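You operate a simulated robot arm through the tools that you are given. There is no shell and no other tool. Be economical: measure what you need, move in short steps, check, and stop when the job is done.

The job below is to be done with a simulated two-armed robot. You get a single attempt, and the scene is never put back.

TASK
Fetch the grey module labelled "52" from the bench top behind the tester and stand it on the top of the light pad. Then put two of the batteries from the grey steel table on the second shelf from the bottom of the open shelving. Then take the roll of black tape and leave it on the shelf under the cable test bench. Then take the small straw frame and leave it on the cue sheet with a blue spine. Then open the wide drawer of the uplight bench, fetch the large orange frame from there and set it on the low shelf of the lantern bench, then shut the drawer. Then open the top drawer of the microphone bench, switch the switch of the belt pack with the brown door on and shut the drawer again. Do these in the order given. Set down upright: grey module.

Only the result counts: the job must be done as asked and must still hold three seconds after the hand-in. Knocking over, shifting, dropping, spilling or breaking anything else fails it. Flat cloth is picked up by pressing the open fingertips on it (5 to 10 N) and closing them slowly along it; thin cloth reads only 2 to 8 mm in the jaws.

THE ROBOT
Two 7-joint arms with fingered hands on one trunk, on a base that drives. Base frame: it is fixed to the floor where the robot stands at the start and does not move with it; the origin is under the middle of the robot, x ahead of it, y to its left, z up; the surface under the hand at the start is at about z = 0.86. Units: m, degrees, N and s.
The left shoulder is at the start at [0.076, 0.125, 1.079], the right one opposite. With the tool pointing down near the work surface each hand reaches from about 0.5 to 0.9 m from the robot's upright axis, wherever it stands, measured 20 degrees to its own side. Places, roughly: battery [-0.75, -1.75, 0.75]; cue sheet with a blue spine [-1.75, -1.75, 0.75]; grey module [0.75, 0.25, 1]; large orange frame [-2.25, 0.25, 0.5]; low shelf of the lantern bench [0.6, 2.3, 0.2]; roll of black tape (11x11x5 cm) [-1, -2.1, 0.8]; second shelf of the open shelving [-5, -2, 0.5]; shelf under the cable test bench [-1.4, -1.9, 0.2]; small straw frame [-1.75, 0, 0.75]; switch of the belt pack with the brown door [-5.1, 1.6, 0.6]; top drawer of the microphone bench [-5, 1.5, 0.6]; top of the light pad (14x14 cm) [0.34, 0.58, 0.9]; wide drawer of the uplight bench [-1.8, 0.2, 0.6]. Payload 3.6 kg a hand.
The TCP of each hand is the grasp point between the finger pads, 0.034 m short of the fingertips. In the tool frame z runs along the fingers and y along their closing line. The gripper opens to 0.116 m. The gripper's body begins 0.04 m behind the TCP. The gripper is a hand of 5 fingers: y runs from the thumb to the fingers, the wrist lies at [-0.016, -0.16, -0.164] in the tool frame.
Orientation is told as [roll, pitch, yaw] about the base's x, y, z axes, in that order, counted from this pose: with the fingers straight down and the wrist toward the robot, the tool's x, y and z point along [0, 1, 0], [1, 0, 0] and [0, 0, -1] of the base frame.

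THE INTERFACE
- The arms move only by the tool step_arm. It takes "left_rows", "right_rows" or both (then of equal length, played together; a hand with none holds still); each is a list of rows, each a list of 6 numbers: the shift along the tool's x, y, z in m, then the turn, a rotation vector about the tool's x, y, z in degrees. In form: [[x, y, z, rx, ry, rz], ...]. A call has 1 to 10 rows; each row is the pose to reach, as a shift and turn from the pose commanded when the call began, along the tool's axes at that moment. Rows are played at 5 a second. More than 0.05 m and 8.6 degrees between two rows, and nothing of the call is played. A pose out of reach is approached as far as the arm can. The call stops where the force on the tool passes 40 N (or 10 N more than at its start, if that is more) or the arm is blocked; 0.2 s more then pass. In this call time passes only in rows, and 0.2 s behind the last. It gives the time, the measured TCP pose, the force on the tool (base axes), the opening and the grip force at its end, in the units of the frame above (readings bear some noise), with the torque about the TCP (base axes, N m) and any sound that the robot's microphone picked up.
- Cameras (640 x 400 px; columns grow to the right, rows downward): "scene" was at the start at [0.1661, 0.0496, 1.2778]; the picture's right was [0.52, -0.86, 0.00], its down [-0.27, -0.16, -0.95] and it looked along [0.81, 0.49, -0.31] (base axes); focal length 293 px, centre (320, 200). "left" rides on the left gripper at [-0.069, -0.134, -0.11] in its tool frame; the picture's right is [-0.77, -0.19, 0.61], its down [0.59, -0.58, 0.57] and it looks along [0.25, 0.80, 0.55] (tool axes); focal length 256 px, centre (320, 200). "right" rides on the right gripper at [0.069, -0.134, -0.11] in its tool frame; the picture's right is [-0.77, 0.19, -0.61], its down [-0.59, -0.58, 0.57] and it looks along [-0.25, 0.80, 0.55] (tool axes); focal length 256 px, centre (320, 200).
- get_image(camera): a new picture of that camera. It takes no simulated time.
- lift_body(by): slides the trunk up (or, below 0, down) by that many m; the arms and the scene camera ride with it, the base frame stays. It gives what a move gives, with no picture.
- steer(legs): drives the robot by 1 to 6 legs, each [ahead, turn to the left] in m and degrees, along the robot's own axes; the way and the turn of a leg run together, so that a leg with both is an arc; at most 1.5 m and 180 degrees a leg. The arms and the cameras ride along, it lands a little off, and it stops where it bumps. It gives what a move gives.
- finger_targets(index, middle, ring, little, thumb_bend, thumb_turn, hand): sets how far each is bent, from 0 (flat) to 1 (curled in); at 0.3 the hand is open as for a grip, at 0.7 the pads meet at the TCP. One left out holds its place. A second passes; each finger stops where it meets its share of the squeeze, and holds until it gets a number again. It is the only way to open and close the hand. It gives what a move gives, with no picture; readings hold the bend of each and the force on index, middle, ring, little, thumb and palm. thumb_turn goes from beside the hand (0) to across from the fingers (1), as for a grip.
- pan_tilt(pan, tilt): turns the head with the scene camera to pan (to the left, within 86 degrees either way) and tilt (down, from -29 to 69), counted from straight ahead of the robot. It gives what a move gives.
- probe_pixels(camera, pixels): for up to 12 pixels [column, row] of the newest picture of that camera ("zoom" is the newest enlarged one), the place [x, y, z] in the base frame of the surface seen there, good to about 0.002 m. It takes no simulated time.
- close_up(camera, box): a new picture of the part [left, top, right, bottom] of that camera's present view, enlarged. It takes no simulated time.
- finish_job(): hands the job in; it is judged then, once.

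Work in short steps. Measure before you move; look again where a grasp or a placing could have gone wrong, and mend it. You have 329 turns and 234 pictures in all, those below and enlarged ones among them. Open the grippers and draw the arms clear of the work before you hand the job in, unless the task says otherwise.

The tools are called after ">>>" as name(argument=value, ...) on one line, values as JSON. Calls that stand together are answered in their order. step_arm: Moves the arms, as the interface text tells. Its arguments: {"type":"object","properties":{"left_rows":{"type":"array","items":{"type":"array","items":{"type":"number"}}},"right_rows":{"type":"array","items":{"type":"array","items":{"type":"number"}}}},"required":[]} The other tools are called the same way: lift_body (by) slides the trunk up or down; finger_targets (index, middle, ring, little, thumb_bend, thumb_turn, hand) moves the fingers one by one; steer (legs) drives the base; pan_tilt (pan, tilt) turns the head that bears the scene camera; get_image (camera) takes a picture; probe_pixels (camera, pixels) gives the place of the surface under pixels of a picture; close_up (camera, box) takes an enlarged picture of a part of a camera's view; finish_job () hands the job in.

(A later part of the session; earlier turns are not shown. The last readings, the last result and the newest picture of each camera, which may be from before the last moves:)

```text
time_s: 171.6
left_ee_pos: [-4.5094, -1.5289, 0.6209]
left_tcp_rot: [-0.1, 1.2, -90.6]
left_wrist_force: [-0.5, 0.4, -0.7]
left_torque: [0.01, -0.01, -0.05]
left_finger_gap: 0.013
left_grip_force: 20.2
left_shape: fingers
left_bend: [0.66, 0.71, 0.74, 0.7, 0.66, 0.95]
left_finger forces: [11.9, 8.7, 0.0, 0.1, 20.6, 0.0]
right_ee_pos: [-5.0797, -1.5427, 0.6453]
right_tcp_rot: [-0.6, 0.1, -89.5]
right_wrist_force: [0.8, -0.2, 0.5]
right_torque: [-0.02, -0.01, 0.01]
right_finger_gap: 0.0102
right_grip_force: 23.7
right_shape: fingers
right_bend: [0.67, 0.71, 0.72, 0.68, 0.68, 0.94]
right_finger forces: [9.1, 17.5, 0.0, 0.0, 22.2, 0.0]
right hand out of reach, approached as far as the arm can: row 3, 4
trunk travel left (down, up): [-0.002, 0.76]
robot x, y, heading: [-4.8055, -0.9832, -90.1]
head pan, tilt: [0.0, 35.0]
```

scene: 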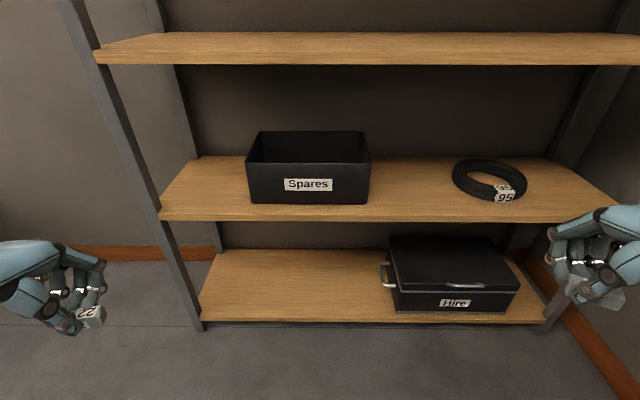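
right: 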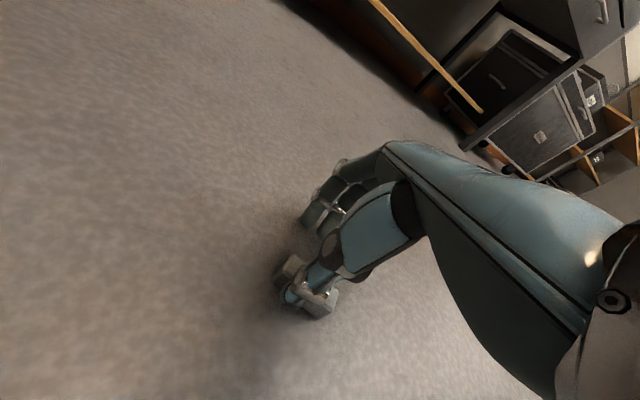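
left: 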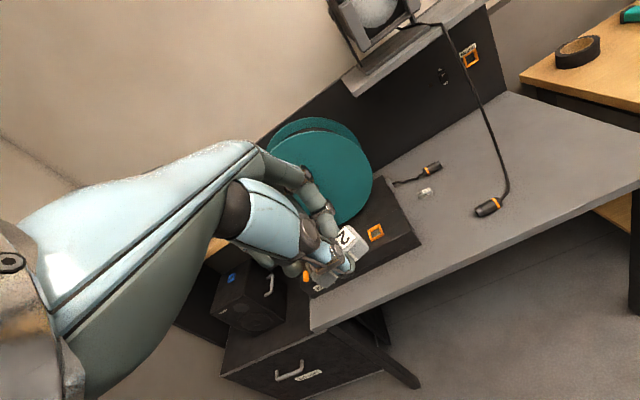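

The right grip is slipping further (10 mm). I look at both held batteries.

>>> close_up(camera="right", box=[220, 160, 420, 340])

>>> close_up(camera="scene", box=[500, 180, 640, 330])

```text
2.22 times, centred on (320, 250) of right
```

zoom: 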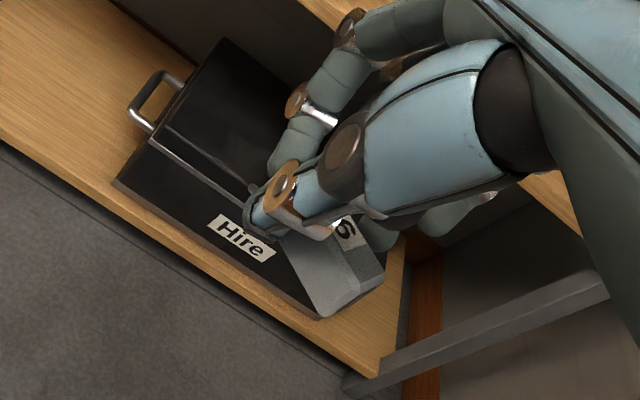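

```text
2.67 times, centred on (570, 255) of scene
```

zoom: 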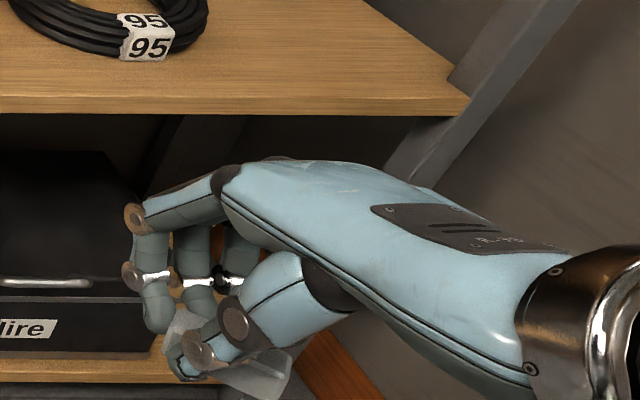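

The right battery is held by one end and pivoting; I should place it soon. I drive 0.25 m forward (hands stay just outside the shelf).

>>> steer(legs=[[0.25, 0]])

>>> get_image(camera="scene")

```text
time_s: 173.8
left_ee_pos: [-4.4884, -1.8186, 0.8374]
left_tcp_rot: [-5.8, -32.7, -88.9]
left_wrist_force: [13.7, -8.8, 21.8]
left_torque: [0.68, 0.18, -0.63]
left_finger_gap: 0.0135
left_grip_force: 19.7
left_shape: fingers
left_bend: [0.67, 0.71, 0.74, 0.7, 0.66, 0.95]
left_finger forces: [11.9, 8.2, 0.1, 0.0, 19.1, 0.1]
right_ee_pos: [-5.1632, -1.7729, 0.684]
right_tcp_rot: [6.8, -1.5, -102.4]
right_wrist_force: [46.5, -10.4, -71.9]
right_torque: [-2.12, 0.03, -0.47]
right_finger_gap: 0.0059
right_grip_force: 25.2
right_shape: fingers
right_bend: [0.68, 0.71, 0.72, 0.68, 0.72, 0.93]
right_finger forces: [9.8, 19.6, 0.0, 0.1, 21.9, 0.1]
trunk travel left (down, up): [-0.002, 0.76]
robot x, y, heading: [-4.8068, -1.2355, -89.9]
head pan, tilt: [0.0, 35.0]
stopped in leg 1: the robot was blocked; the commanded pose is now the measured one
```

```text
139 pictures are left
```

scene: 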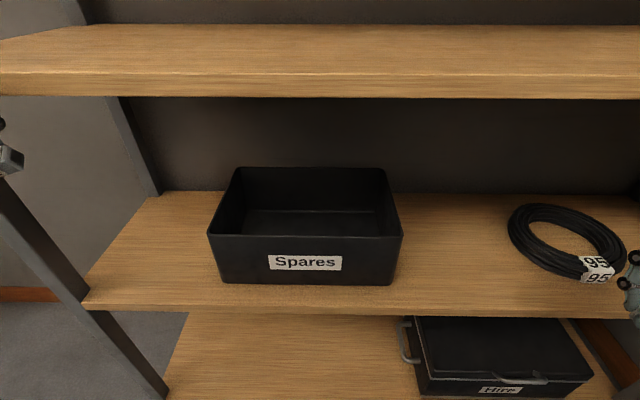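

The drive threw the arms about again: left is tilted 33° at z 0.84, right shows strong forces. I look before moving anything.

>>> get_image(camera="right")

>>> get_image(camera="left")

>>> pan_tilt(pan=-35, tilt=35)

>>> get_image(camera="scene")

```text
138 pictures are left
```

right: 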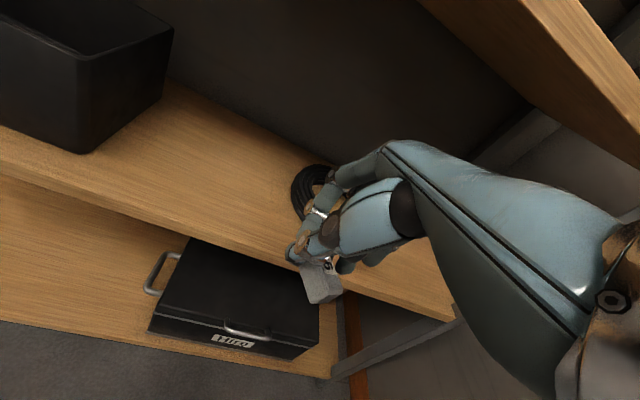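

```text
137 pictures are left
```

left: 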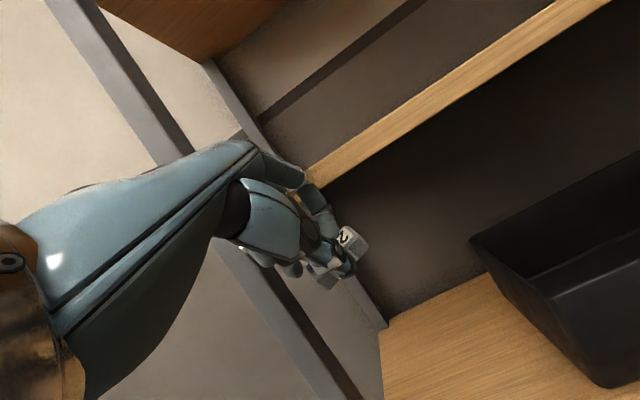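

```text
time_s: 174.8
left_ee_pos: [-4.5147, -1.8008, 0.8169]
left_tcp_rot: [-5.2, -30.1, -91.3]
left_wrist_force: [-0.5, 0.0, -0.6]
left_torque: [0.0, 0.01, 0.04]
left_finger_gap: 0.0134
left_grip_force: 20.2
left_shape: fingers
left_bend: [0.66, 0.71, 0.74, 0.7, 0.66, 0.95]
left_finger forces: [11.8, 8.3, 0.0, 0.0, 20.3, 0.0]
right_ee_pos: [-5.1537, -1.7727, 0.7389]
right_tcp_rot: [0.2, -12.9, -97.7]
right_wrist_force: [0.6, 0.6, -0.4]
right_torque: [-0.02, 0.0, -0.02]
right_finger_gap: 0.0041
right_grip_force: 30.4
right_shape: fingers
right_bend: [0.69, 0.7, 0.72, 0.68, 0.72, 0.93]
right_finger forces: [10.6, 27.0, 0.1, 0.0, 23.1, 0.0]
trunk travel left (down, up): [-0.002, 0.76]
robot x, y, heading: [-4.809, -1.2327, -90.2]
head pan, tilt: [-35.0, 35.0]
```

```text
136 pictures are left
```

scene: 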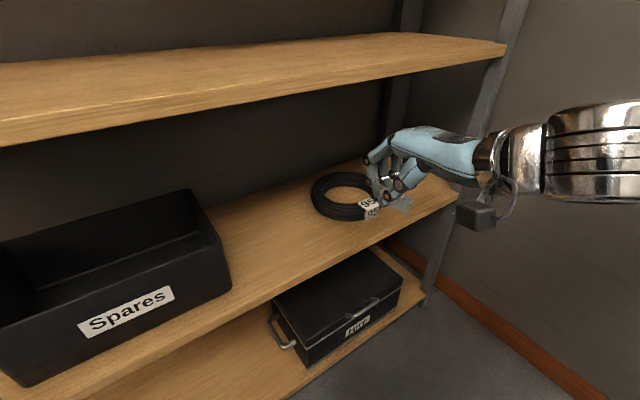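

Both hands are free now (forces nil). I bring them level, slightly back and down to z ≈ 0.64, slowly.

>>> step_arm(left_rows=[[0, -0.02, 0.02, 4, 0.7, 0], [0, -0.04, 0.05, 8, 1.4, 0], [0, -0.055, 0.075, 12, 2.1, 0], [0, -0.065, 0.1, 17, 3, 0], [0, -0.075, 0.12, 21, 4, 0], [0, -0.08, 0.135, 25, 5, 0], [0, -0.085, 0.147, 30, 5, 0]], right_rows=[[0.012, -0.001, 0.015, 1.8, 0, -1], [0.025, -0.001, 0.03, 3.6, 0, -2], [0.037, -0.002, 0.045, 5.4, 0, -3], [0.05, -0.002, 0.06, 7.2, 0, -4.4], [0.062, -0.003, 0.075, 9, 0, -5.5], [0.075, -0.003, 0.09, 11, 0, -6.6], [0.087, -0.004, 0.102, 12.9, 0, -7.7]])

>>> get_image(camera="scene")

```text
time_s: 176.4
left_ee_pos: [-4.5321, -1.8022, 0.6419]
left_tcp_rot: [0.4, 0.8, -93.1]
left_wrist_force: [-0.3, -0.6, 0.3]
left_torque: [0.0, 0.02, 0.01]
left_finger_gap: 0.0135
left_grip_force: 19.7
left_shape: fingers
left_bend: [0.66, 0.71, 0.74, 0.7, 0.66, 0.95]
left_finger forces: [11.9, 8.3, 0.0, 0.0, 20.0, 0.0]
left hand out of reach, approached as far as the arm can: row 1, 2, 3, 4, 5
right_ee_pos: [-5.0642, -1.8058, 0.6325]
right_tcp_rot: [-0.7, 0.7, -89.5]
right_wrist_force: [0.3, 0.2, -0.9]
right_torque: [0.0, 0.03, 0.02]
right_finger_gap: 0.0041
right_grip_force: 26.9
right_shape: fingers
right_bend: [0.69, 0.71, 0.72, 0.68, 0.72, 0.93]
right_finger forces: [9.4, 23.9, 0.1, 0.0, 21.3, 0.0]
right hand out of reach, approached as far as the arm can: row 1, 2, 3, 4, 5
trunk travel left (down, up): [-0.002, 0.76]
robot x, y, heading: [-4.8102, -1.2351, -90.4]
head pan, tilt: [-35.0, 35.0]
```

```text
135 pictures are left
```

scene: 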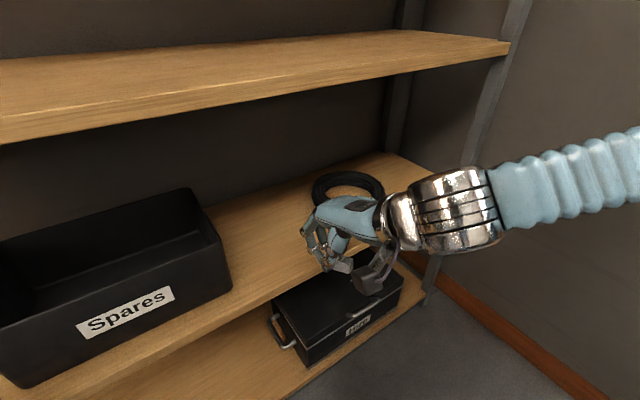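

Level and clear. I view the right hand's battery in detail before moving over the shelf.

>>> close_up(camera="scene", box=[270, 160, 430, 300])

>>> probe_pixels(camera="zoom", pixels=[[280, 440], [265, 270], [300, 270], [250, 250]])

```text
2.86 times, centred on (350, 230) of scene
```

zoom: 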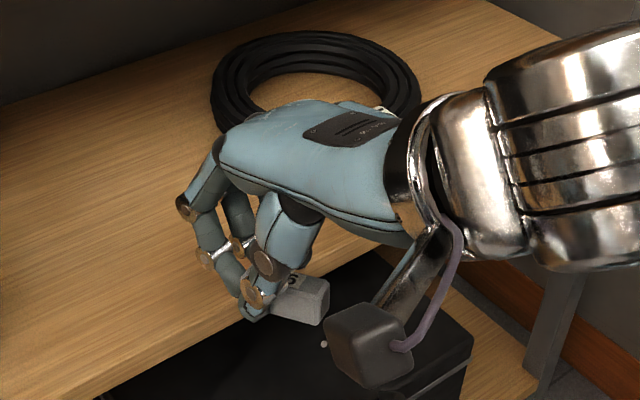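

```text
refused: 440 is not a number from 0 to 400
```

>>> probe_pixels(camera="zoom", pixels=[[300, 318], [280, 290], [318, 300], [250, 318]])

```text
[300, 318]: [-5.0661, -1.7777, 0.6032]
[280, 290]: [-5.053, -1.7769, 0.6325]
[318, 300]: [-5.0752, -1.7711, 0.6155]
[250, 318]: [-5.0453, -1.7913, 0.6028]
```

Battery bottom is near fingertip level. I move both hands in over the shelf to z ≈ 0.585.

>>> step_arm(left_rows=[[0.002, 0.0, 0.03, 0, 0, 0], [0.004, 0.03, 0.045, 0, 0, 0], [0.006, 0.06, 0.05, 0, 0, 0], [0.009, 0.09, 0.055, 0, 0, 0], [0.012, 0.115, 0.055, 0, 0, 0], [0.012, 0.138, 0.055, 0, 0, 0]], right_rows=[[0, 0.0, 0.03, 0, 0, 0], [0, 0.035, 0.045, 0, 0, 0], [0, 0.07, 0.048, 0, 0, 0], [0, 0.105, 0.048, 0, 0, 0], [0, 0.135, 0.048, 0, 0, 0], [0, 0.165, 0.048, 0, 0, 0]])

>>> get_image(camera="scene")

>>> get_image(camera="left")

```text
time_s: 177.8
left_ee_pos: [-4.539, -1.9824, 0.5793]
left_tcp_rot: [4.1, -0.3, -95.3]
left_wrist_force: [-0.6, -1.3, -2.3]
left_torque: [0.01, -0.01, -0.01]
left_finger_gap: 0.0138
left_grip_force: 20.4
left_shape: fingers
left_bend: [0.66, 0.71, 0.74, 0.7, 0.66, 0.95]
left_finger forces: [11.9, 8.7, 0.0, 0.1, 20.3, 0.1]
right_ee_pos: [-5.0903, -2.0066, 0.5677]
right_tcp_rot: [-6.2, -0.6, -90.1]
right_wrist_force: [-0.5, -0.3, -2.3]
right_torque: [-0.04, 0.0, 0.07]
right_finger_gap: 0.004
right_grip_force: 27.4
right_shape: fingers
right_bend: [0.69, 0.71, 0.72, 0.68, 0.72, 0.93]
right_finger forces: [9.2, 24.0, 0.0, 0.0, 22.2, 0.0]
trunk travel left (down, up): [-0.002, 0.76]
robot x, y, heading: [-4.8035, -1.2366, -90.2]
head pan, tilt: [-35.0, 35.0]
stopped in row 6 (right hand): the arm was blocked; the commanded pose is now the measured one
```

```text
133 pictures are left
```

scene: 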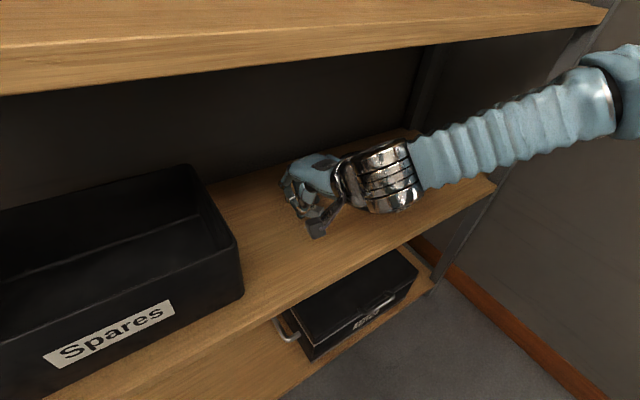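

```text
132 pictures are left
```

left: 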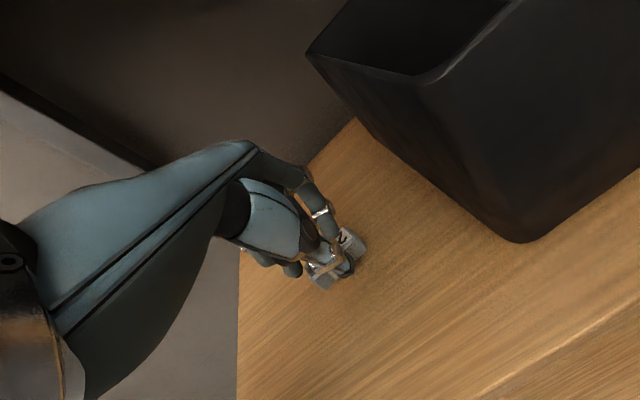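

Both overshot inward by ~4 cm. I check the coil's clearance with the right camera.

>>> get_image(camera="right")

>>> close_up(camera="scene", box=[240, 120, 440, 260])

```text
131 pictures are left
```

right: 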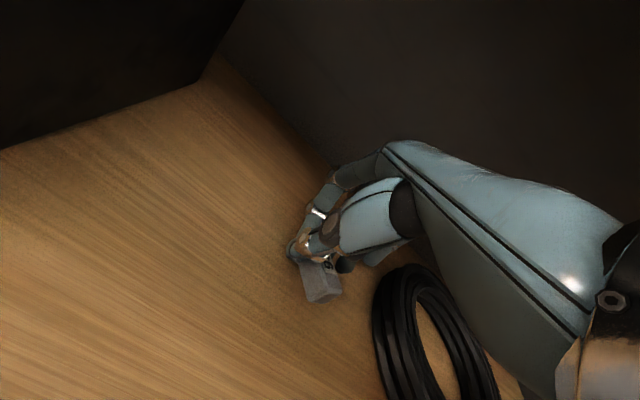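

```text
2.86 times, centred on (340, 190) of scene
```

zoom: 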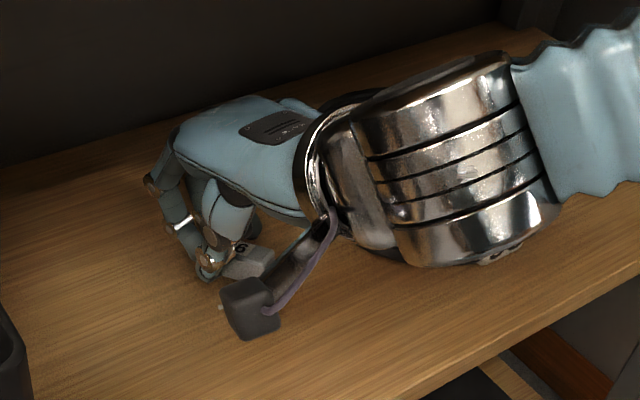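

No contact with the coil. I draw the right hand back 4 cm, level both and lower slightly.

>>> step_arm(left_rows=[[0.004, 0, 0.002, 0, -1.3, 0], [0.008, 0, 0.004, 0, -2.6, 0], [0.012, 0, 0.006, 0, -4, 0], [0.015, 0, 0.008, 0, -4, 0]], right_rows=[[0.005, -0.01, 0, 0, 1.5, 0], [0.01, -0.02, 0, 0, 3, 0], [0.015, -0.03, 0, 0, 4.5, 0], [0.02, -0.04, 0.002, 0, 6, 0]])

>>> close_up(camera="scene", box=[240, 120, 440, 260])

```text
time_s: 178.1
left_ee_pos: [-4.5719, -1.9638, 0.6868]
left_tcp_rot: [4.2, -12.4, -98.9]
left_wrist_force: [-1.9, -1.0, 1.1]
left_torque: [0.04, -0.06, 0.02]
left_finger_gap: 0.0133
left_grip_force: 20.3
left_shape: fingers
left_bend: [0.66, 0.71, 0.74, 0.7, 0.66, 0.95]
left_finger forces: [11.5, 9.0, 0.0, 0.1, 20.5, 0.0]
right_ee_pos: [-5.0797, -1.9655, 0.612]
right_tcp_rot: [-8.6, -4.7, -88.0]
right_wrist_force: [-0.4, 0.5, -0.7]
right_torque: [-0.07, 0.04, 0.0]
right_finger_gap: 0.0037
right_grip_force: 28.9
right_shape: fingers
right_bend: [0.69, 0.7, 0.72, 0.68, 0.72, 0.93]
right_finger forces: [9.6, 25.0, 0.1, 0.0, 22.9, 0.1]
trunk travel left (down, up): [-0.002, 0.76]
robot x, y, heading: [-4.8051, -1.2355, -89.9]
head pan, tilt: [-35.0, 35.0]
stopped in row 1 (left hand): the arm was blocked; the commanded pose is now the measured one
```

```text
2.86 times, centred on (340, 190) of scene
```

zoom: 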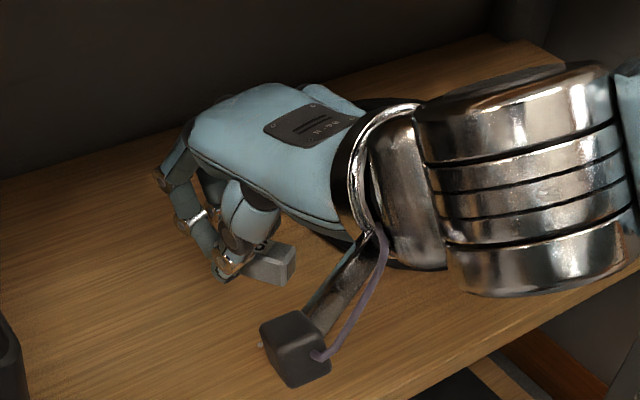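

The left hand jumped up 10 cm — the arm solver seems to flip near limits. I handle one arm at a time, slowly: left first, moving away from the box, levelling and going down.

>>> step_arm(left_rows=[[0.012, -0.001, 0, 1, -0.4, -0.5], [0.025, -0.002, 0, 2.4, -0.8, -1], [0.038, -0.004, 0, 4, -1.2, -2], [0.05, -0.006, 0.005, 5.5, -1.6, -3], [0.05, -0.009, 0.012, 7, -2, -4], [0.05, -0.012, 0.02, 8.5, -2.6, -5], [0.05, -0.014, 0.03, 10, -3.2, -6], [0.05, -0.016, 0.038, 11.5, -3.8, -6], [0.05, -0.018, 0.045, 12.4, -4.2, -6]])

>>> pan_tilt(pan=15, tilt=40)

>>> get_image(camera="scene")

```text
time_s: 178.4
left_ee_pos: [-4.5604, -1.8932, 0.7205]
left_tcp_rot: [7.8, -14.6, -100.1]
left_wrist_force: [1.0, 0.6, -1.5]
left_torque: [-0.04, 0.05, -0.03]
left_finger_gap: 0.0135
left_grip_force: 21.0
left_shape: fingers
left_bend: [0.66, 0.71, 0.74, 0.7, 0.66, 0.95]
left_finger forces: [11.7, 8.9, 0.0, 0.0, 20.7, 0.1]
right_ee_pos: [-5.0505, -1.925, 0.7156]
right_tcp_rot: [-9.8, -17.1, -84.3]
right_wrist_force: [0.6, -0.7, 0.1]
right_torque: [0.04, 0.07, -0.06]
right_finger_gap: 0.003
right_grip_force: 27.6
right_shape: fingers
right_bend: [0.69, 0.71, 0.72, 0.68, 0.73, 0.93]
right_finger forces: [8.4, 23.6, 0.1, 0.0, 22.7, 0.0]
trunk travel left (down, up): [-0.002, 0.76]
robot x, y, heading: [-4.8093, -1.2369, -90.2]
head pan, tilt: [-35.0, 35.0]
stopped in row 1 (left hand): the arm was blocked; the commanded pose is now the measured one
```

```text
time_s: 179.6
left_ee_pos: [-4.5649, -1.8836, 0.7333]
left_tcp_rot: [5.8, -16.8, -99.1]
left_wrist_force: [0.8, 1.0, -0.3]
left_torque: [-0.06, -0.02, 0.04]
left_finger_gap: 0.0134
left_grip_force: 20.5
left_shape: fingers
left_bend: [0.66, 0.71, 0.74, 0.7, 0.66, 0.95]
left_finger forces: [11.7, 8.8, 0.0, 0.1, 20.7, 0.1]
right_ee_pos: [-5.083, -1.8933, 0.6712]
right_tcp_rot: [-8.8, -11.1, -88.2]
right_wrist_force: [-0.6, 0.9, 1.6]
right_torque: [-0.02, 0.01, 0.0]
right_finger_gap: 0.0028
right_grip_force: 27.2
right_shape: fingers
right_bend: [0.69, 0.71, 0.72, 0.68, 0.73, 0.93]
right_finger forces: [7.9, 23.8, 0.1, 0.1, 23.1, 0.0]
trunk travel left (down, up): [-0.002, 0.76]
robot x, y, heading: [-4.8106, -1.2358, -90.4]
head pan, tilt: [15.0, 40.0]
```

```text
128 pictures are left
```

scene: 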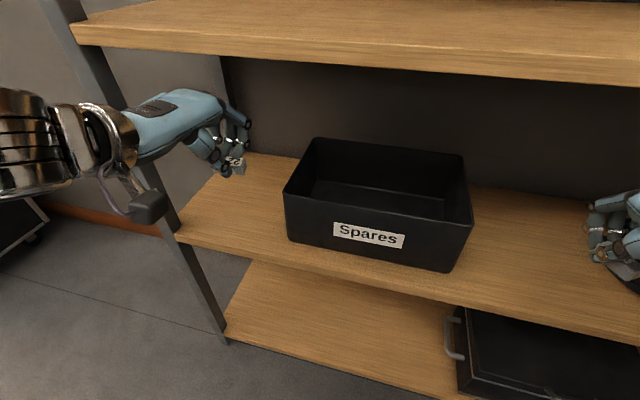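

Both arms swung although only the left was commanded, so the body itself sways after quick or two-armed motion. I'll move one arm at a time, slowly, letting it settle. Left first.

>>> step_arm(left_rows=[[0.005, 0.001, 0.01, 1, -0.5, -0.5], [0.01, 0.002, 0.022, 2.5, -1, -1], [0.016, 0.003, 0.035, 4, -1.5, -1.5], [0.022, 0.005, 0.048, 6, -2, -2], [0.028, 0.006, 0.061, 8, -2.6, -3], [0.034, 0.008, 0.074, 10, -3.3, -4], [0.04, 0.009, 0.087, 12, -4, -5], [0.046, 0.011, 0.1, 14, -5, -6], [0.05, 0.012, 0.112, 15.5, -5.5, -6], [0.053, 0.013, 0.122, 16.8, -5.8, -6]])

```text
time_s: 180.2
left_ee_pos: [-4.5232, -1.8814, 0.7119]
left_tcp_rot: [5.8, -13.5, -93.1]
left_wrist_force: [0.1, -0.2, -1.4]
left_torque: [-0.04, 0.05, -0.01]
left_finger_gap: 0.0132
left_grip_force: 20.8
left_shape: fingers
left_bend: [0.66, 0.71, 0.74, 0.7, 0.66, 0.95]
left_finger forces: [11.6, 9.0, 0.1, 0.0, 20.7, 0.1]
right_ee_pos: [-5.0988, -1.8965, 0.6975]
right_tcp_rot: [-13.0, -14.4, -89.8]
right_wrist_force: [1.3, -0.7, 0.9]
right_torque: [0.04, -0.01, -0.03]
right_finger_gap: 0.003
right_grip_force: 25.5
right_shape: fingers
right_bend: [0.69, 0.71, 0.72, 0.68, 0.72, 0.93]
right_finger forces: [8.3, 21.9, 0.1, 0.0, 21.7, 0.1]
trunk travel left (down, up): [-0.002, 0.76]
robot x, y, heading: [-4.806, -1.2345, -90.2]
head pan, tilt: [15.0, 40.0]
stopped in row 3 (right hand): the arm was blocked; the commanded pose is now the measured one
```

The uncommanded right arm is reported blocked. I let a second pass and look at the right arm's surroundings (elbow, wall, post).

>>> pan_tilt(pan=-70, tilt=30)

>>> get_image(camera="scene")

>>> pan_tilt(pan=70, tilt=30)

>>> get_image(camera="scene")

```text
time_s: 181.8
left_ee_pos: [-4.5582, -1.8408, 0.7476]
left_tcp_rot: [6.0, -18.7, -98.7]
left_wrist_force: [-1.7, -2.0, -1.5]
left_torque: [0.03, -0.08, 0.07]
left_finger_gap: 0.0136
left_grip_force: 20.9
left_shape: fingers
left_bend: [0.66, 0.71, 0.74, 0.7, 0.66, 0.95]
left_finger forces: [11.7, 8.8, 0.0, 0.0, 20.6, 0.1]
right_ee_pos: [-5.0733, -1.8464, 0.7056]
right_tcp_rot: [-10.2, -15.3, -87.1]
right_wrist_force: [2.2, 0.5, -1.3]
right_torque: [-0.01, 0.15, -0.09]
right_finger_gap: 0.0032
right_grip_force: 26.2
right_shape: fingers
right_bend: [0.69, 0.71, 0.72, 0.68, 0.72, 0.93]
right_finger forces: [8.0, 22.0, 0.0, 0.0, 21.5, 0.0]
trunk travel left (down, up): [-0.002, 0.76]
robot x, y, heading: [-4.8071, -1.2371, -90.4]
head pan, tilt: [-70.0, 30.0]
```

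```text
127 pictures are left
```

scene: 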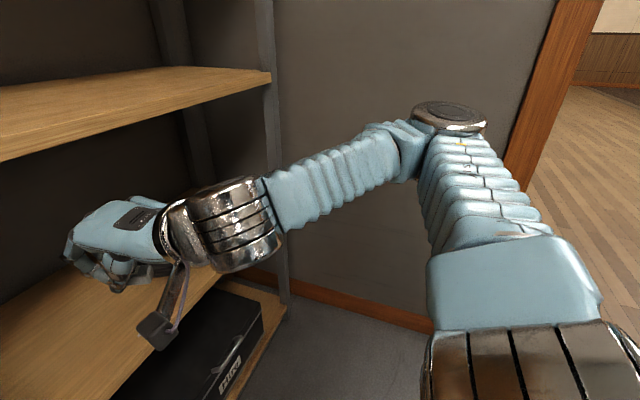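

```text
time_s: 184.1
left_ee_pos: [-4.5566, -1.8464, 0.7433]
left_tcp_rot: [6.0, -18.3, -98.4]
left_wrist_force: [-1.2, -1.0, -0.7]
left_torque: [0.02, -0.03, -0.03]
left_finger_gap: 0.0134
left_grip_force: 20.9
left_shape: fingers
left_bend: [0.66, 0.71, 0.74, 0.7, 0.66, 0.95]
left_finger forces: [11.7, 8.9, 0.0, 0.0, 20.6, 0.1]
right_ee_pos: [-5.0739, -1.8534, 0.7037]
right_tcp_rot: [-10.3, -15.0, -87.1]
right_wrist_force: [1.3, 0.3, -1.1]
right_torque: [-0.06, 0.07, -0.05]
right_finger_gap: 0.0034
right_grip_force: 25.5
right_shape: fingers
right_bend: [0.69, 0.71, 0.72, 0.68, 0.72, 0.93]
right_finger forces: [7.7, 22.0, 0.0, 0.0, 21.6, 0.0]
trunk travel left (down, up): [-0.002, 0.76]
robot x, y, heading: [-4.8125, -1.2351, -90.4]
head pan, tilt: [70.0, 30.0]
```

```text
126 pictures are left
```

scene: 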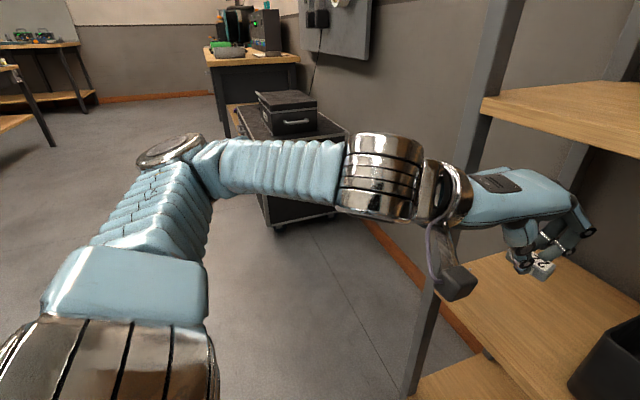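

I probe the right elbow and wall gap from the earlier view by turning back, since both arms look free otherwise.

>>> probe_pixels(camera="scene", pixels=[[170, 145], [300, 170], [380, 170], [460, 280], [440, 130], [480, 190], [540, 268], [290, 110], [320, 190]])

```text
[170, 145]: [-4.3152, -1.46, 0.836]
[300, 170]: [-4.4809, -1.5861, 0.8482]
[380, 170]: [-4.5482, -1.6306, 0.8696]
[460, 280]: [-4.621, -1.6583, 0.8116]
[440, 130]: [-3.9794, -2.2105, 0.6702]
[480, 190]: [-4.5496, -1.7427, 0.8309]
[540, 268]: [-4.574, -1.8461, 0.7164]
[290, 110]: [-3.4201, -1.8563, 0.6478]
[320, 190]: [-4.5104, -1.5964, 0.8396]
```

Elbows have ample room. The body is at rest now; I try the left arm again, gently.

>>> step_arm(left_rows=[[0.004, 0.003, 0.008, 1, -0.3, -0.3], [0.009, 0.007, 0.02, 2.5, -0.8, -0.8], [0.014, 0.012, 0.034, 4.2, -1.3, -1.4], [0.02, 0.016, 0.05, 6, -1.9, -2], [0.026, 0.021, 0.066, 8, -2.5, -2.7], [0.032, 0.026, 0.083, 10.2, -3.2, -3.4], [0.038, 0.031, 0.1, 12.5, -4, -4.2], [0.043, 0.036, 0.117, 14.7, -4.7, -5], [0.047, 0.041, 0.133, 16.7, -5.4, -5.6], [0.05, 0.045, 0.145, 18.3, -6, -6]])

```text
time_s: 185.7
left_ee_pos: [-4.5154, -1.8958, 0.6118]
left_tcp_rot: [2.2, 0.9, -92.0]
left_wrist_force: [0.8, 2.3, -2.6]
left_torque: [-0.17, 0.03, 0.03]
left_finger_gap: 0.0133
left_grip_force: 21.0
left_shape: fingers
left_bend: [0.66, 0.71, 0.74, 0.7, 0.66, 0.95]
left_finger forces: [11.8, 8.9, 0.0, 0.1, 20.9, 0.0]
right_ee_pos: [-5.1232, -1.8766, 0.708]
right_tcp_rot: [-10.1, -15.6, -95.4]
right_wrist_force: [-3.0, -0.7, 0.0]
right_torque: [0.0, -0.14, 0.09]
right_finger_gap: 0.0032
right_grip_force: 26.5
right_shape: fingers
right_bend: [0.69, 0.71, 0.72, 0.68, 0.72, 0.93]
right_finger forces: [8.3, 22.5, 0.1, 0.1, 22.0, 0.1]
trunk travel left (down, up): [-0.002, 0.76]
robot x, y, heading: [-4.81, -1.2382, -90.3]
head pan, tilt: [70.0, 30.0]
stopped in row 7 (left hand): the arm was blocked; the commanded pose is now the measured one
```

The whole torso sways a little as an arm moves. Left is now nearly level at z 0.61; I let it settle and view it.

>>> pan_tilt(pan=25, tilt=40)

>>> get_image(camera="scene")

```text
time_s: 186.8
left_ee_pos: [-4.5229, -1.884, 0.6059]
left_tcp_rot: [2.1, 1.4, -93.0]
left_wrist_force: [0.5, 0.4, -0.8]
left_torque: [-0.01, 0.02, -0.03]
left_finger_gap: 0.0134
left_grip_force: 21.6
left_shape: fingers
left_bend: [0.66, 0.71, 0.74, 0.7, 0.66, 0.95]
left_finger forces: [11.9, 8.9, 0.2, 0.0, 20.9, 0.1]
right_ee_pos: [-5.1317, -1.8712, 0.7094]
right_tcp_rot: [-11.6, -15.0, -96.4]
right_wrist_force: [-0.1, -0.4, 0.0]
right_torque: [0.0, 0.0, -0.01]
right_finger_gap: 0.0031
right_grip_force: 26.1
right_shape: fingers
right_bend: [0.69, 0.71, 0.72, 0.68, 0.72, 0.93]
right_finger forces: [8.4, 22.5, 0.0, 0.0, 21.9, 0.0]
trunk travel left (down, up): [-0.002, 0.76]
robot x, y, heading: [-4.8091, -1.2382, -90.3]
head pan, tilt: [25.0, 40.0]
```

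```text
125 pictures are left
```

scene: 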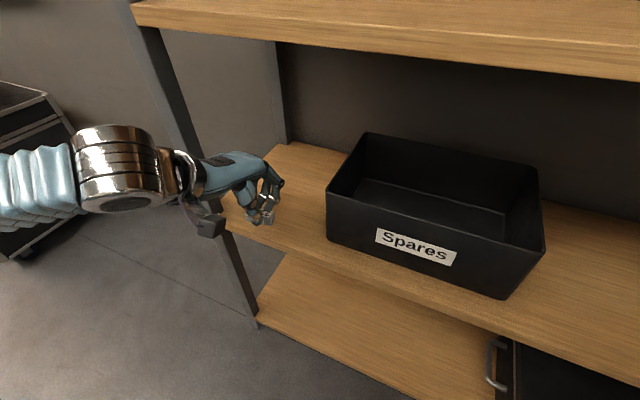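

Settled. I move the left hand 5.5 cm further in, slowly, then lower gently.

>>> step_arm(left_rows=[[0, 0.006, 0, 0, 0, 0], [0, 0.013, 0, 0, 0, 0], [0, 0.02, 0, 0, 0, 0], [0, 0.028, 0, 0, 0, 0], [0, 0.036, 0, 0, 0, 0], [0, 0.044, 0, 0, 0, 0], [0, 0.05, 0, 0, 0, 0], [0, 0.055, 0, 0, 0, 0]])

>>> step_arm(left_rows=[[0, 0, 0.004, 0, 0, 0], [0, 0, 0.009, 0, 0, 0], [0, 0, 0.015, 0, 0, 0], [0, 0, 0.021, 0, 0, 0], [0, 0, 0.027, 0, 0, 0], [0, 0, 0.032, 0, 0, 0], [0, 0, 0.036, 0, 0, 0]])

>>> close_up(camera="scene", box=[160, 100, 360, 240])

```text
time_s: 187.1
left_ee_pos: [-4.522, -1.8325, 0.5985]
left_tcp_rot: [3.0, 3.4, -92.1]
left_wrist_force: [-0.5, -0.3, -1.4]
left_torque: [0.01, -0.02, 0.01]
left_finger_gap: 0.0133
left_grip_force: 21.3
left_shape: fingers
left_bend: [0.66, 0.71, 0.74, 0.7, 0.66, 0.95]
left_finger forces: [12.0, 9.1, 0.1, 0.1, 21.1, 0.0]
right_ee_pos: [-5.187, -1.8444, 0.7246]
right_tcp_rot: [-9.7, -15.8, -105.9]
right_wrist_force: [-0.2, 0.0, -1.2]
right_torque: [0.02, -0.03, 0.04]
right_finger_gap: 0.0033
right_grip_force: 27.6
right_shape: fingers
right_bend: [0.69, 0.71, 0.72, 0.68, 0.72, 0.93]
right_finger forces: [8.8, 23.8, 0.0, 0.0, 23.0, 0.0]
trunk travel left (down, up): [-0.002, 0.76]
robot x, y, heading: [-4.8045, -1.2364, -90.5]
head pan, tilt: [25.0, 40.0]
stopped in row 1 (left hand): the arm was blocked; the commanded pose is now the measured one
```

```text
time_s: 187.4
left_ee_pos: [-4.5008, -1.8032, 0.6236]
left_tcp_rot: [3.3, 0.2, -88.5]
left_wrist_force: [-0.8, -0.8, -0.9]
left_torque: [0.01, -0.09, 0.03]
left_finger_gap: 0.0132
left_grip_force: 20.9
left_shape: fingers
left_bend: [0.66, 0.71, 0.74, 0.7, 0.66, 0.95]
left_finger forces: [11.9, 9.3, 0.1, 0.0, 21.0, 0.0]
right_ee_pos: [-5.2216, -1.8055, 0.7584]
right_tcp_rot: [-6.5, -18.8, -112.3]
right_wrist_force: [-0.5, 0.0, 0.7]
right_torque: [0.07, 0.01, -0.04]
right_finger_gap: 0.0037
right_grip_force: 27.3
right_shape: fingers
right_bend: [0.69, 0.71, 0.72, 0.68, 0.72, 0.93]
right_finger forces: [9.0, 23.4, 0.0, 0.0, 22.6, 0.0]
trunk travel left (down, up): [-0.002, 0.76]
robot x, y, heading: [-4.8095, -1.2356, -90.4]
head pan, tilt: [25.0, 40.0]
stopped in row 1 (left hand): the arm was blocked; the commanded pose is now the measured one
```

```text
2.86 times, centred on (260, 170) of scene
```

zoom: 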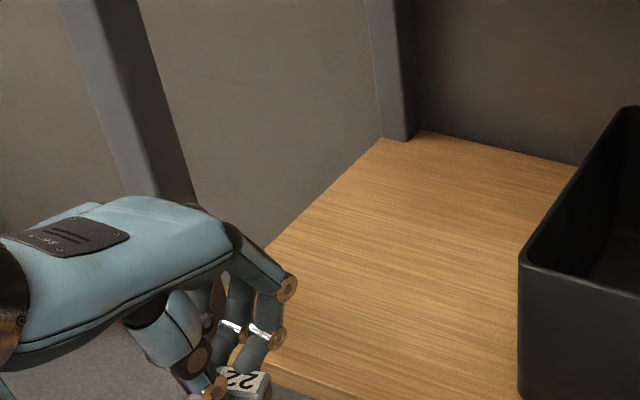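

Each call start makes both arms creep back and outward, as though the arm solver is re-seeking its own elbow posture. Both hands are now just outside the shelf, so I give a few hold-still calls and let the posture converge.

>>> step_arm(left_rows=[[0, 0, 0, 0, 0, 0], [0, 0, 0, 0, 0, 0], [0, 0, 0, 0, 0, 0]], right_rows=[[0, 0, 0, 0, 0, 0], [0, 0, 0, 0, 0, 0], [0, 0, 0, 0, 0, 0]])

>>> step_arm(left_rows=[[0, 0, 0, 0, 0, 0], [0, 0, 0, 0, 0, 0], [0, 0, 0, 0, 0, 0]], right_rows=[[0, 0, 0, 0, 0, 0], [0, 0, 0, 0, 0, 0], [0, 0, 0, 0, 0, 0]])

```text
time_s: 188.2
left_ee_pos: [-4.5211, -1.8082, 0.6242]
left_tcp_rot: [2.9, -0.2, -92.0]
left_wrist_force: [0.0, 0.8, -0.1]
left_torque: [0.02, 0.02, 0.0]
left_finger_gap: 0.0131
left_grip_force: 20.8
left_shape: fingers
left_bend: [0.66, 0.71, 0.74, 0.7, 0.66, 0.95]
left_finger forces: [11.8, 9.1, 0.0, 0.0, 21.0, 0.1]
right_ee_pos: [-5.1896, -1.814, 0.7547]
right_tcp_rot: [-8.2, -19.1, -107.0]
right_wrist_force: [0.0, 0.6, 0.1]
right_torque: [0.01, -0.07, 0.03]
right_finger_gap: 0.0034
right_grip_force: 27.9
right_shape: fingers
right_bend: [0.69, 0.71, 0.72, 0.68, 0.72, 0.93]
right_finger forces: [9.1, 23.5, 0.0, 0.1, 22.6, 0.1]
trunk travel left (down, up): [-0.002, 0.76]
robot x, y, heading: [-4.8068, -1.2339, -90.2]
head pan, tilt: [25.0, 40.0]
```

```text
time_s: 189.0
left_ee_pos: [-4.521, -1.8057, 0.6246]
left_tcp_rot: [2.9, -0.3, -92.0]
left_wrist_force: [1.5, -0.6, -0.3]
left_torque: [-0.01, -0.01, 0.02]
left_finger_gap: 0.0134
left_grip_force: 20.9
left_shape: fingers
left_bend: [0.66, 0.71, 0.74, 0.7, 0.66, 0.95]
left_finger forces: [11.8, 9.3, 0.1, 0.0, 21.0, 0.1]
right_ee_pos: [-5.183, -1.8071, 0.7548]
right_tcp_rot: [-8.5, -19.7, -105.8]
right_wrist_force: [0.9, 0.1, -1.0]
right_torque: [0.01, 0.01, 0.0]
right_finger_gap: 0.0033
right_grip_force: 27.4
right_shape: fingers
right_bend: [0.69, 0.71, 0.72, 0.68, 0.72, 0.93]
right_finger forces: [9.0, 23.3, 0.0, 0.1, 22.6, 0.0]
trunk travel left (down, up): [-0.002, 0.76]
robot x, y, heading: [-4.8075, -1.2382, -90.4]
head pan, tilt: [25.0, 40.0]
```

Stable now. I advance the left hand again in slow small rows.

>>> step_arm(left_rows=[[0, 0.004, 0, 0, 0, 0], [0, 0.01, 0, 0, 0, 0], [0, 0.018, 0, 0, 0, 0], [0, 0.027, 0, 0, 0, 0], [0, 0.036, 0, 0, 0, 0], [0, 0.045, 0, 0, 0, 0], [0, 0.054, 0, 0, 0, 0], [0, 0.061, 0, 0, 0, 0], [0, 0.066, 0, 0, 0, 0], [0, 0.068, 0, 0, 0, 0]])

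```text
time_s: 191.2
left_ee_pos: [-4.5233, -1.8758, 0.6238]
left_tcp_rot: [2.9, -0.1, -92.0]
left_wrist_force: [-0.7, 0.4, -0.7]
left_torque: [-0.04, 0.01, 0.0]
left_finger_gap: 0.0133
left_grip_force: 20.6
left_shape: fingers
left_bend: [0.66, 0.71, 0.74, 0.7, 0.66, 0.95]
left_finger forces: [11.8, 9.2, 0.1, 0.0, 20.9, 0.1]
right_ee_pos: [-5.1871, -1.812, 0.7544]
right_tcp_rot: [-8.5, -19.2, -106.4]
right_wrist_force: [-1.1, 0.1, -1.6]
right_torque: [-0.01, -0.05, 0.01]
right_finger_gap: 0.0037
right_grip_force: 27.6
right_shape: fingers
right_bend: [0.69, 0.71, 0.72, 0.68, 0.72, 0.93]
right_finger forces: [9.0, 23.4, 0.0, 0.0, 22.6, 0.0]
trunk travel left (down, up): [-0.002, 0.76]
robot x, y, heading: [-4.8056, -1.2339, -90.3]
head pan, tilt: [25.0, 40.0]
```

Smooth easing works. I continue: 6.5 cm further in, then down, with eased rows.

>>> step_arm(left_rows=[[0, 0.004, 0, 0, 0, 0], [0, 0.011, 0.002, 0, -0.5, 0], [0, 0.02, 0.005, 0, -1, 0], [0, 0.03, 0.009, 0, -1.5, 0], [0, 0.04, 0.014, 0, -2, 0], [0, 0.049, 0.019, 0, -2.5, 0], [0, 0.056, 0.024, 0, -2.9, 0], [0, 0.061, 0.028, 0, -2.9, 0], [0, 0.064, 0.031, 0, -2.9, 0], [0, 0.065, 0.033, 0, -2.9, 0]])

>>> get_image(camera="left")

>>> close_up(camera="scene", box=[160, 100, 360, 240])

```text
time_s: 193.6
left_ee_pos: [-4.5389, -1.9181, 0.605]
left_tcp_rot: [1.0, -1.0, -93.8]
left_wrist_force: [-1.1, -0.6, -0.8]
left_torque: [-0.05, -0.03, 0.01]
left_finger_gap: 0.0133
left_grip_force: 21.3
left_shape: fingers
left_bend: [0.66, 0.71, 0.74, 0.7, 0.66, 0.95]
left_finger forces: [11.9, 9.2, 0.0, 0.1, 21.2, 0.0]
right_ee_pos: [-5.2535, -1.796, 0.7537]
right_tcp_rot: [-4.4, -16.3, -118.0]
right_wrist_force: [-0.6, 0.2, -1.6]
right_torque: [-0.07, -0.02, 0.04]
right_finger_gap: 0.0035
right_grip_force: 27.1
right_shape: fingers
right_bend: [0.69, 0.71, 0.72, 0.68, 0.72, 0.93]
right_finger forces: [8.9, 23.3, 0.1, 0.1, 22.3, 0.0]
trunk travel left (down, up): [-0.002, 0.76]
robot x, y, heading: [-4.8102, -1.2343, -90.4]
head pan, tilt: [25.0, 40.0]
stopped in row 10 (right hand): the arm was blocked; the commanded pose is now the measured one
```

```text
123 pictures are left
```

left: 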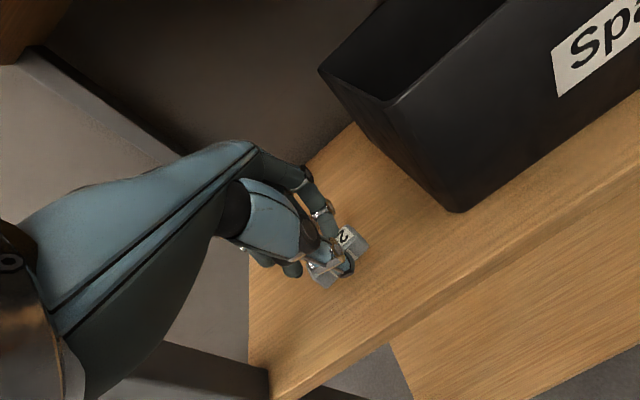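

```text
2.86 times, centred on (260, 170) of scene
```

zoom: 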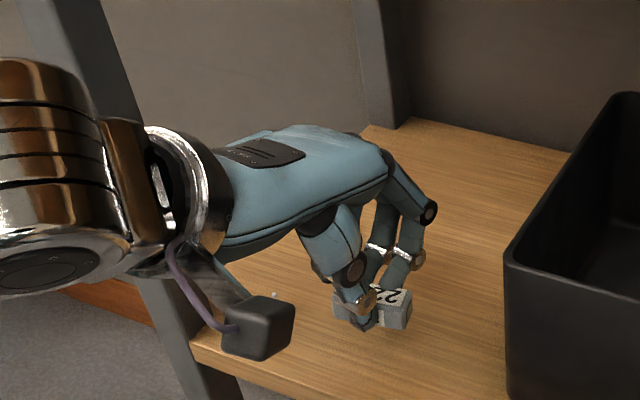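

The left battery is over the shelf, about 4 cm up. I lower it gently with eased rows.

>>> step_arm(left_rows=[[0, 0, 0.002, 0, 0, 0], [0, 0, 0.006, 0, 0, 0], [0, 0, 0.012, 0, 0, 0], [0, 0, 0.018, 0, 0, 0], [0, 0, 0.024, 0, 0, 0], [0, 0, 0.029, 0, 0, 0], [0, 0, 0.033, 0, 0, 0], [0, 0, 0.035, 0, 0, 0]])

>>> close_up(camera="scene", box=[160, 100, 360, 240])

```text
time_s: 193.9
left_ee_pos: [-4.5625, -1.8766, 0.6161]
left_tcp_rot: [1.8, -1.4, -96.0]
left_wrist_force: [-6.5, -0.1, -1.2]
left_torque: [0.07, -0.36, 0.18]
left_finger_gap: 0.0132
left_grip_force: 20.5
left_shape: fingers
left_bend: [0.66, 0.71, 0.74, 0.7, 0.66, 0.95]
left_finger forces: [11.9, 8.8, 0.1, 0.1, 20.8, 0.0]
right_ee_pos: [-5.2404, -1.7815, 0.8854]
right_tcp_rot: [11.7, -34.4, -120.1]
right_wrist_force: [13.3, 3.9, 41.5]
right_torque: [2.16, 0.07, -0.62]
right_finger_gap: 0.0029
right_grip_force: 28.7
right_shape: fingers
right_bend: [0.7, 0.71, 0.72, 0.68, 0.73, 0.93]
right_finger forces: [9.0, 25.9, 0.1, 0.0, 22.4, 0.0]
trunk travel left (down, up): [-0.002, 0.76]
robot x, y, heading: [-4.808, -1.2372, -90.7]
head pan, tilt: [25.0, 40.0]
stopped in row 1 (left hand): the arm was blocked; the commanded pose is now the measured one
```

```text
2.86 times, centred on (260, 170) of scene
```

zoom: 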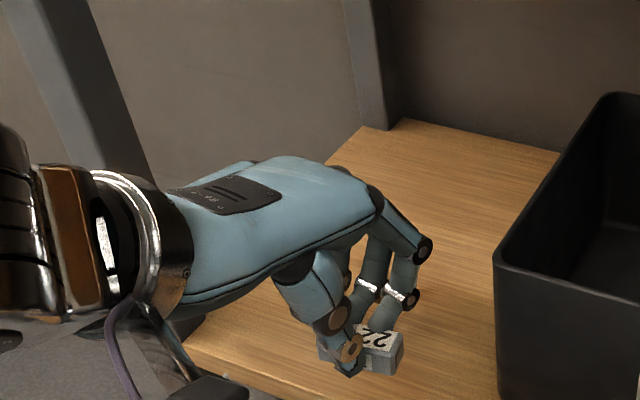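

The right arm is the troublemaker (it kicked up, force 41 N). I bring it alone to its comfortable tucked pose: level, yaw −90, a bit back from the shelf.

>>> step_arm(right_rows=[[0, -0.01, 0, 2, -0.7, -1.5], [0, -0.025, 0, 5, -1.7, -4], [0, -0.04, 0, 9, -3, -7.5], [0, -0.055, 0, 13, -4.5, -11.5], [0, -0.07, 0.01, 17.5, -6, -15.5], [0, -0.085, 0.02, 22, -7.7, -19.5], [0, -0.1, 0.03, 26, -9.2, -23.5], [0, -0.11, 0.04, 30, -10.5, -27], [0, -0.115, 0.05, 33, -11.5, -29], [0, -0.12, 0.05, 34, -12, -30]])

```text
time_s: 194.2
left_ee_pos: [-4.5558, -1.8354, 0.6361]
left_tcp_rot: [2.6, -3.4, -94.5]
left_wrist_force: [-3.3, -1.8, -0.1]
left_torque: [0.04, -0.16, 0.08]
left_finger_gap: 0.0136
left_grip_force: 20.9
left_shape: fingers
left_bend: [0.66, 0.71, 0.74, 0.7, 0.66, 0.95]
left_finger forces: [11.8, 8.9, 0.1, 0.0, 20.8, 0.0]
right_ee_pos: [-5.2886, -1.6948, 0.8569]
right_tcp_rot: [1.3, -29.1, -120.6]
right_wrist_force: [-3.0, 0.7, -0.4]
right_torque: [-0.05, -0.14, 0.09]
right_finger_gap: 0.0032
right_grip_force: 29.4
right_shape: fingers
right_bend: [0.69, 0.7, 0.72, 0.68, 0.73, 0.92]
right_finger forces: [9.3, 26.2, 0.0, 0.0, 23.9, 0.1]
right hand out of reach, approached as far as the arm can: row 1
trunk travel left (down, up): [-0.002, 0.76]
robot x, y, heading: [-4.8082, -1.2355, -90.8]
head pan, tilt: [25.0, 40.0]
stopped in row 1 (right hand): the force on the tool passed its limit at 71 N (the readings are from after the stop); the commanded pose is now the measured one
```

It brushed the shelf edge but is now clear of it (y −1.695). I repeat the levelling from here.

>>> step_arm(right_rows=[[0, -0.003, 0, 1.5, 0, -1.5], [0, -0.008, 0, 4, 0, -4], [0.005, -0.015, 0, 7.5, 0, -7.5], [0.01, -0.02, 0, 11.5, 0, -11.5], [0.02, -0.025, 0.0, 15.5, 0, -15.5], [0.03, -0.03, 0.0, 19.5, 0, -19.5], [0.04, -0.03, 0.0, 23.5, -0.5, -23.5], [0.05, -0.03, 0.0, 26.5, -1, -27], [0.06, -0.03, 0.0, 28.5, -1.3, -29.5], [0.065, -0.03, 0.0, 29.1, -1.3, -30.6]])

>>> pan_tilt(pan=-25, tilt=30)

>>> get_image(camera="scene")

```text
time_s: 194.5
left_ee_pos: [-4.5932, -1.8468, 0.7617]
left_tcp_rot: [-0.1, -22.2, -97.3]
left_wrist_force: [3.8, -1.1, -25.6]
left_torque: [-0.89, 0.74, -0.3]
left_finger_gap: 0.0131
left_grip_force: 21.0
left_shape: fingers
left_bend: [0.66, 0.71, 0.74, 0.7, 0.66, 0.96]
left_finger forces: [11.8, 9.1, 0.0, 0.1, 21.5, 0.1]
right_ee_pos: [-5.3094, -1.6691, 0.8434]
right_tcp_rot: [-0.4, -25.1, -121.3]
right_wrist_force: [-14.2, 13.9, -30.0]
right_torque: [-1.44, -0.47, 0.71]
right_finger_gap: 0.0028
right_grip_force: 30.9
right_shape: fingers
right_bend: [0.69, 0.71, 0.72, 0.68, 0.73, 0.92]
right_finger forces: [8.5, 28.6, 0.0, 0.0, 25.4, 0.0]
right hand out of reach, approached as far as the arm can: row 1
trunk travel left (down, up): [-0.002, 0.76]
robot x, y, heading: [-4.8091, -1.2382, -91.4]
head pan, tilt: [25.0, 40.0]
stopped in row 1 (left hand): the arm was blocked; the commanded pose is now the measured one
```

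```text
time_s: 195.7
left_ee_pos: [-4.6158, -1.8444, 0.7709]
left_tcp_rot: [2.1, -23.0, -101.4]
left_wrist_force: [-0.2, -1.1, -0.8]
left_torque: [0.03, -0.02, 0.03]
left_finger_gap: 0.0133
left_grip_force: 20.1
left_shape: fingers
left_bend: [0.66, 0.71, 0.74, 0.7, 0.66, 0.96]
left_finger forces: [12.1, 7.8, 0.3, 0.0, 20.1, 0.1]
right_ee_pos: [-5.3105, -1.6688, 0.854]
right_tcp_rot: [1.7, -27.6, -121.3]
right_wrist_force: [-3.8, 1.5, -2.7]
right_torque: [-0.11, -0.15, 0.14]
right_finger_gap: 0.0019
right_grip_force: 28.2
right_shape: fingers
right_bend: [0.69, 0.71, 0.72, 0.68, 0.73, 0.92]
right_finger forces: [7.8, 25.5, 0.1, 0.1, 22.5, 0.0]
trunk travel left (down, up): [-0.002, 0.76]
robot x, y, heading: [-4.8071, -1.2393, -91.2]
head pan, tilt: [-25.0, 30.0]
```

```text
120 pictures are left
```

scene: 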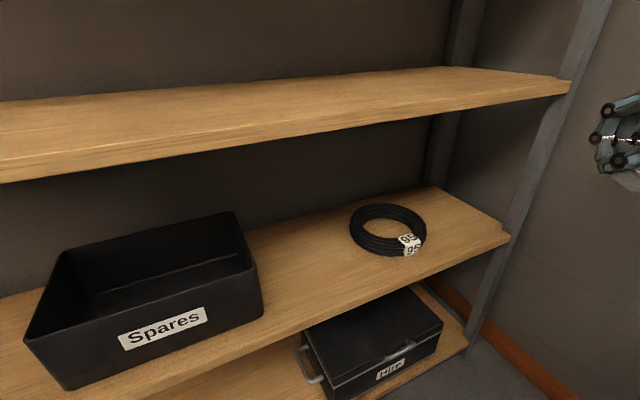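

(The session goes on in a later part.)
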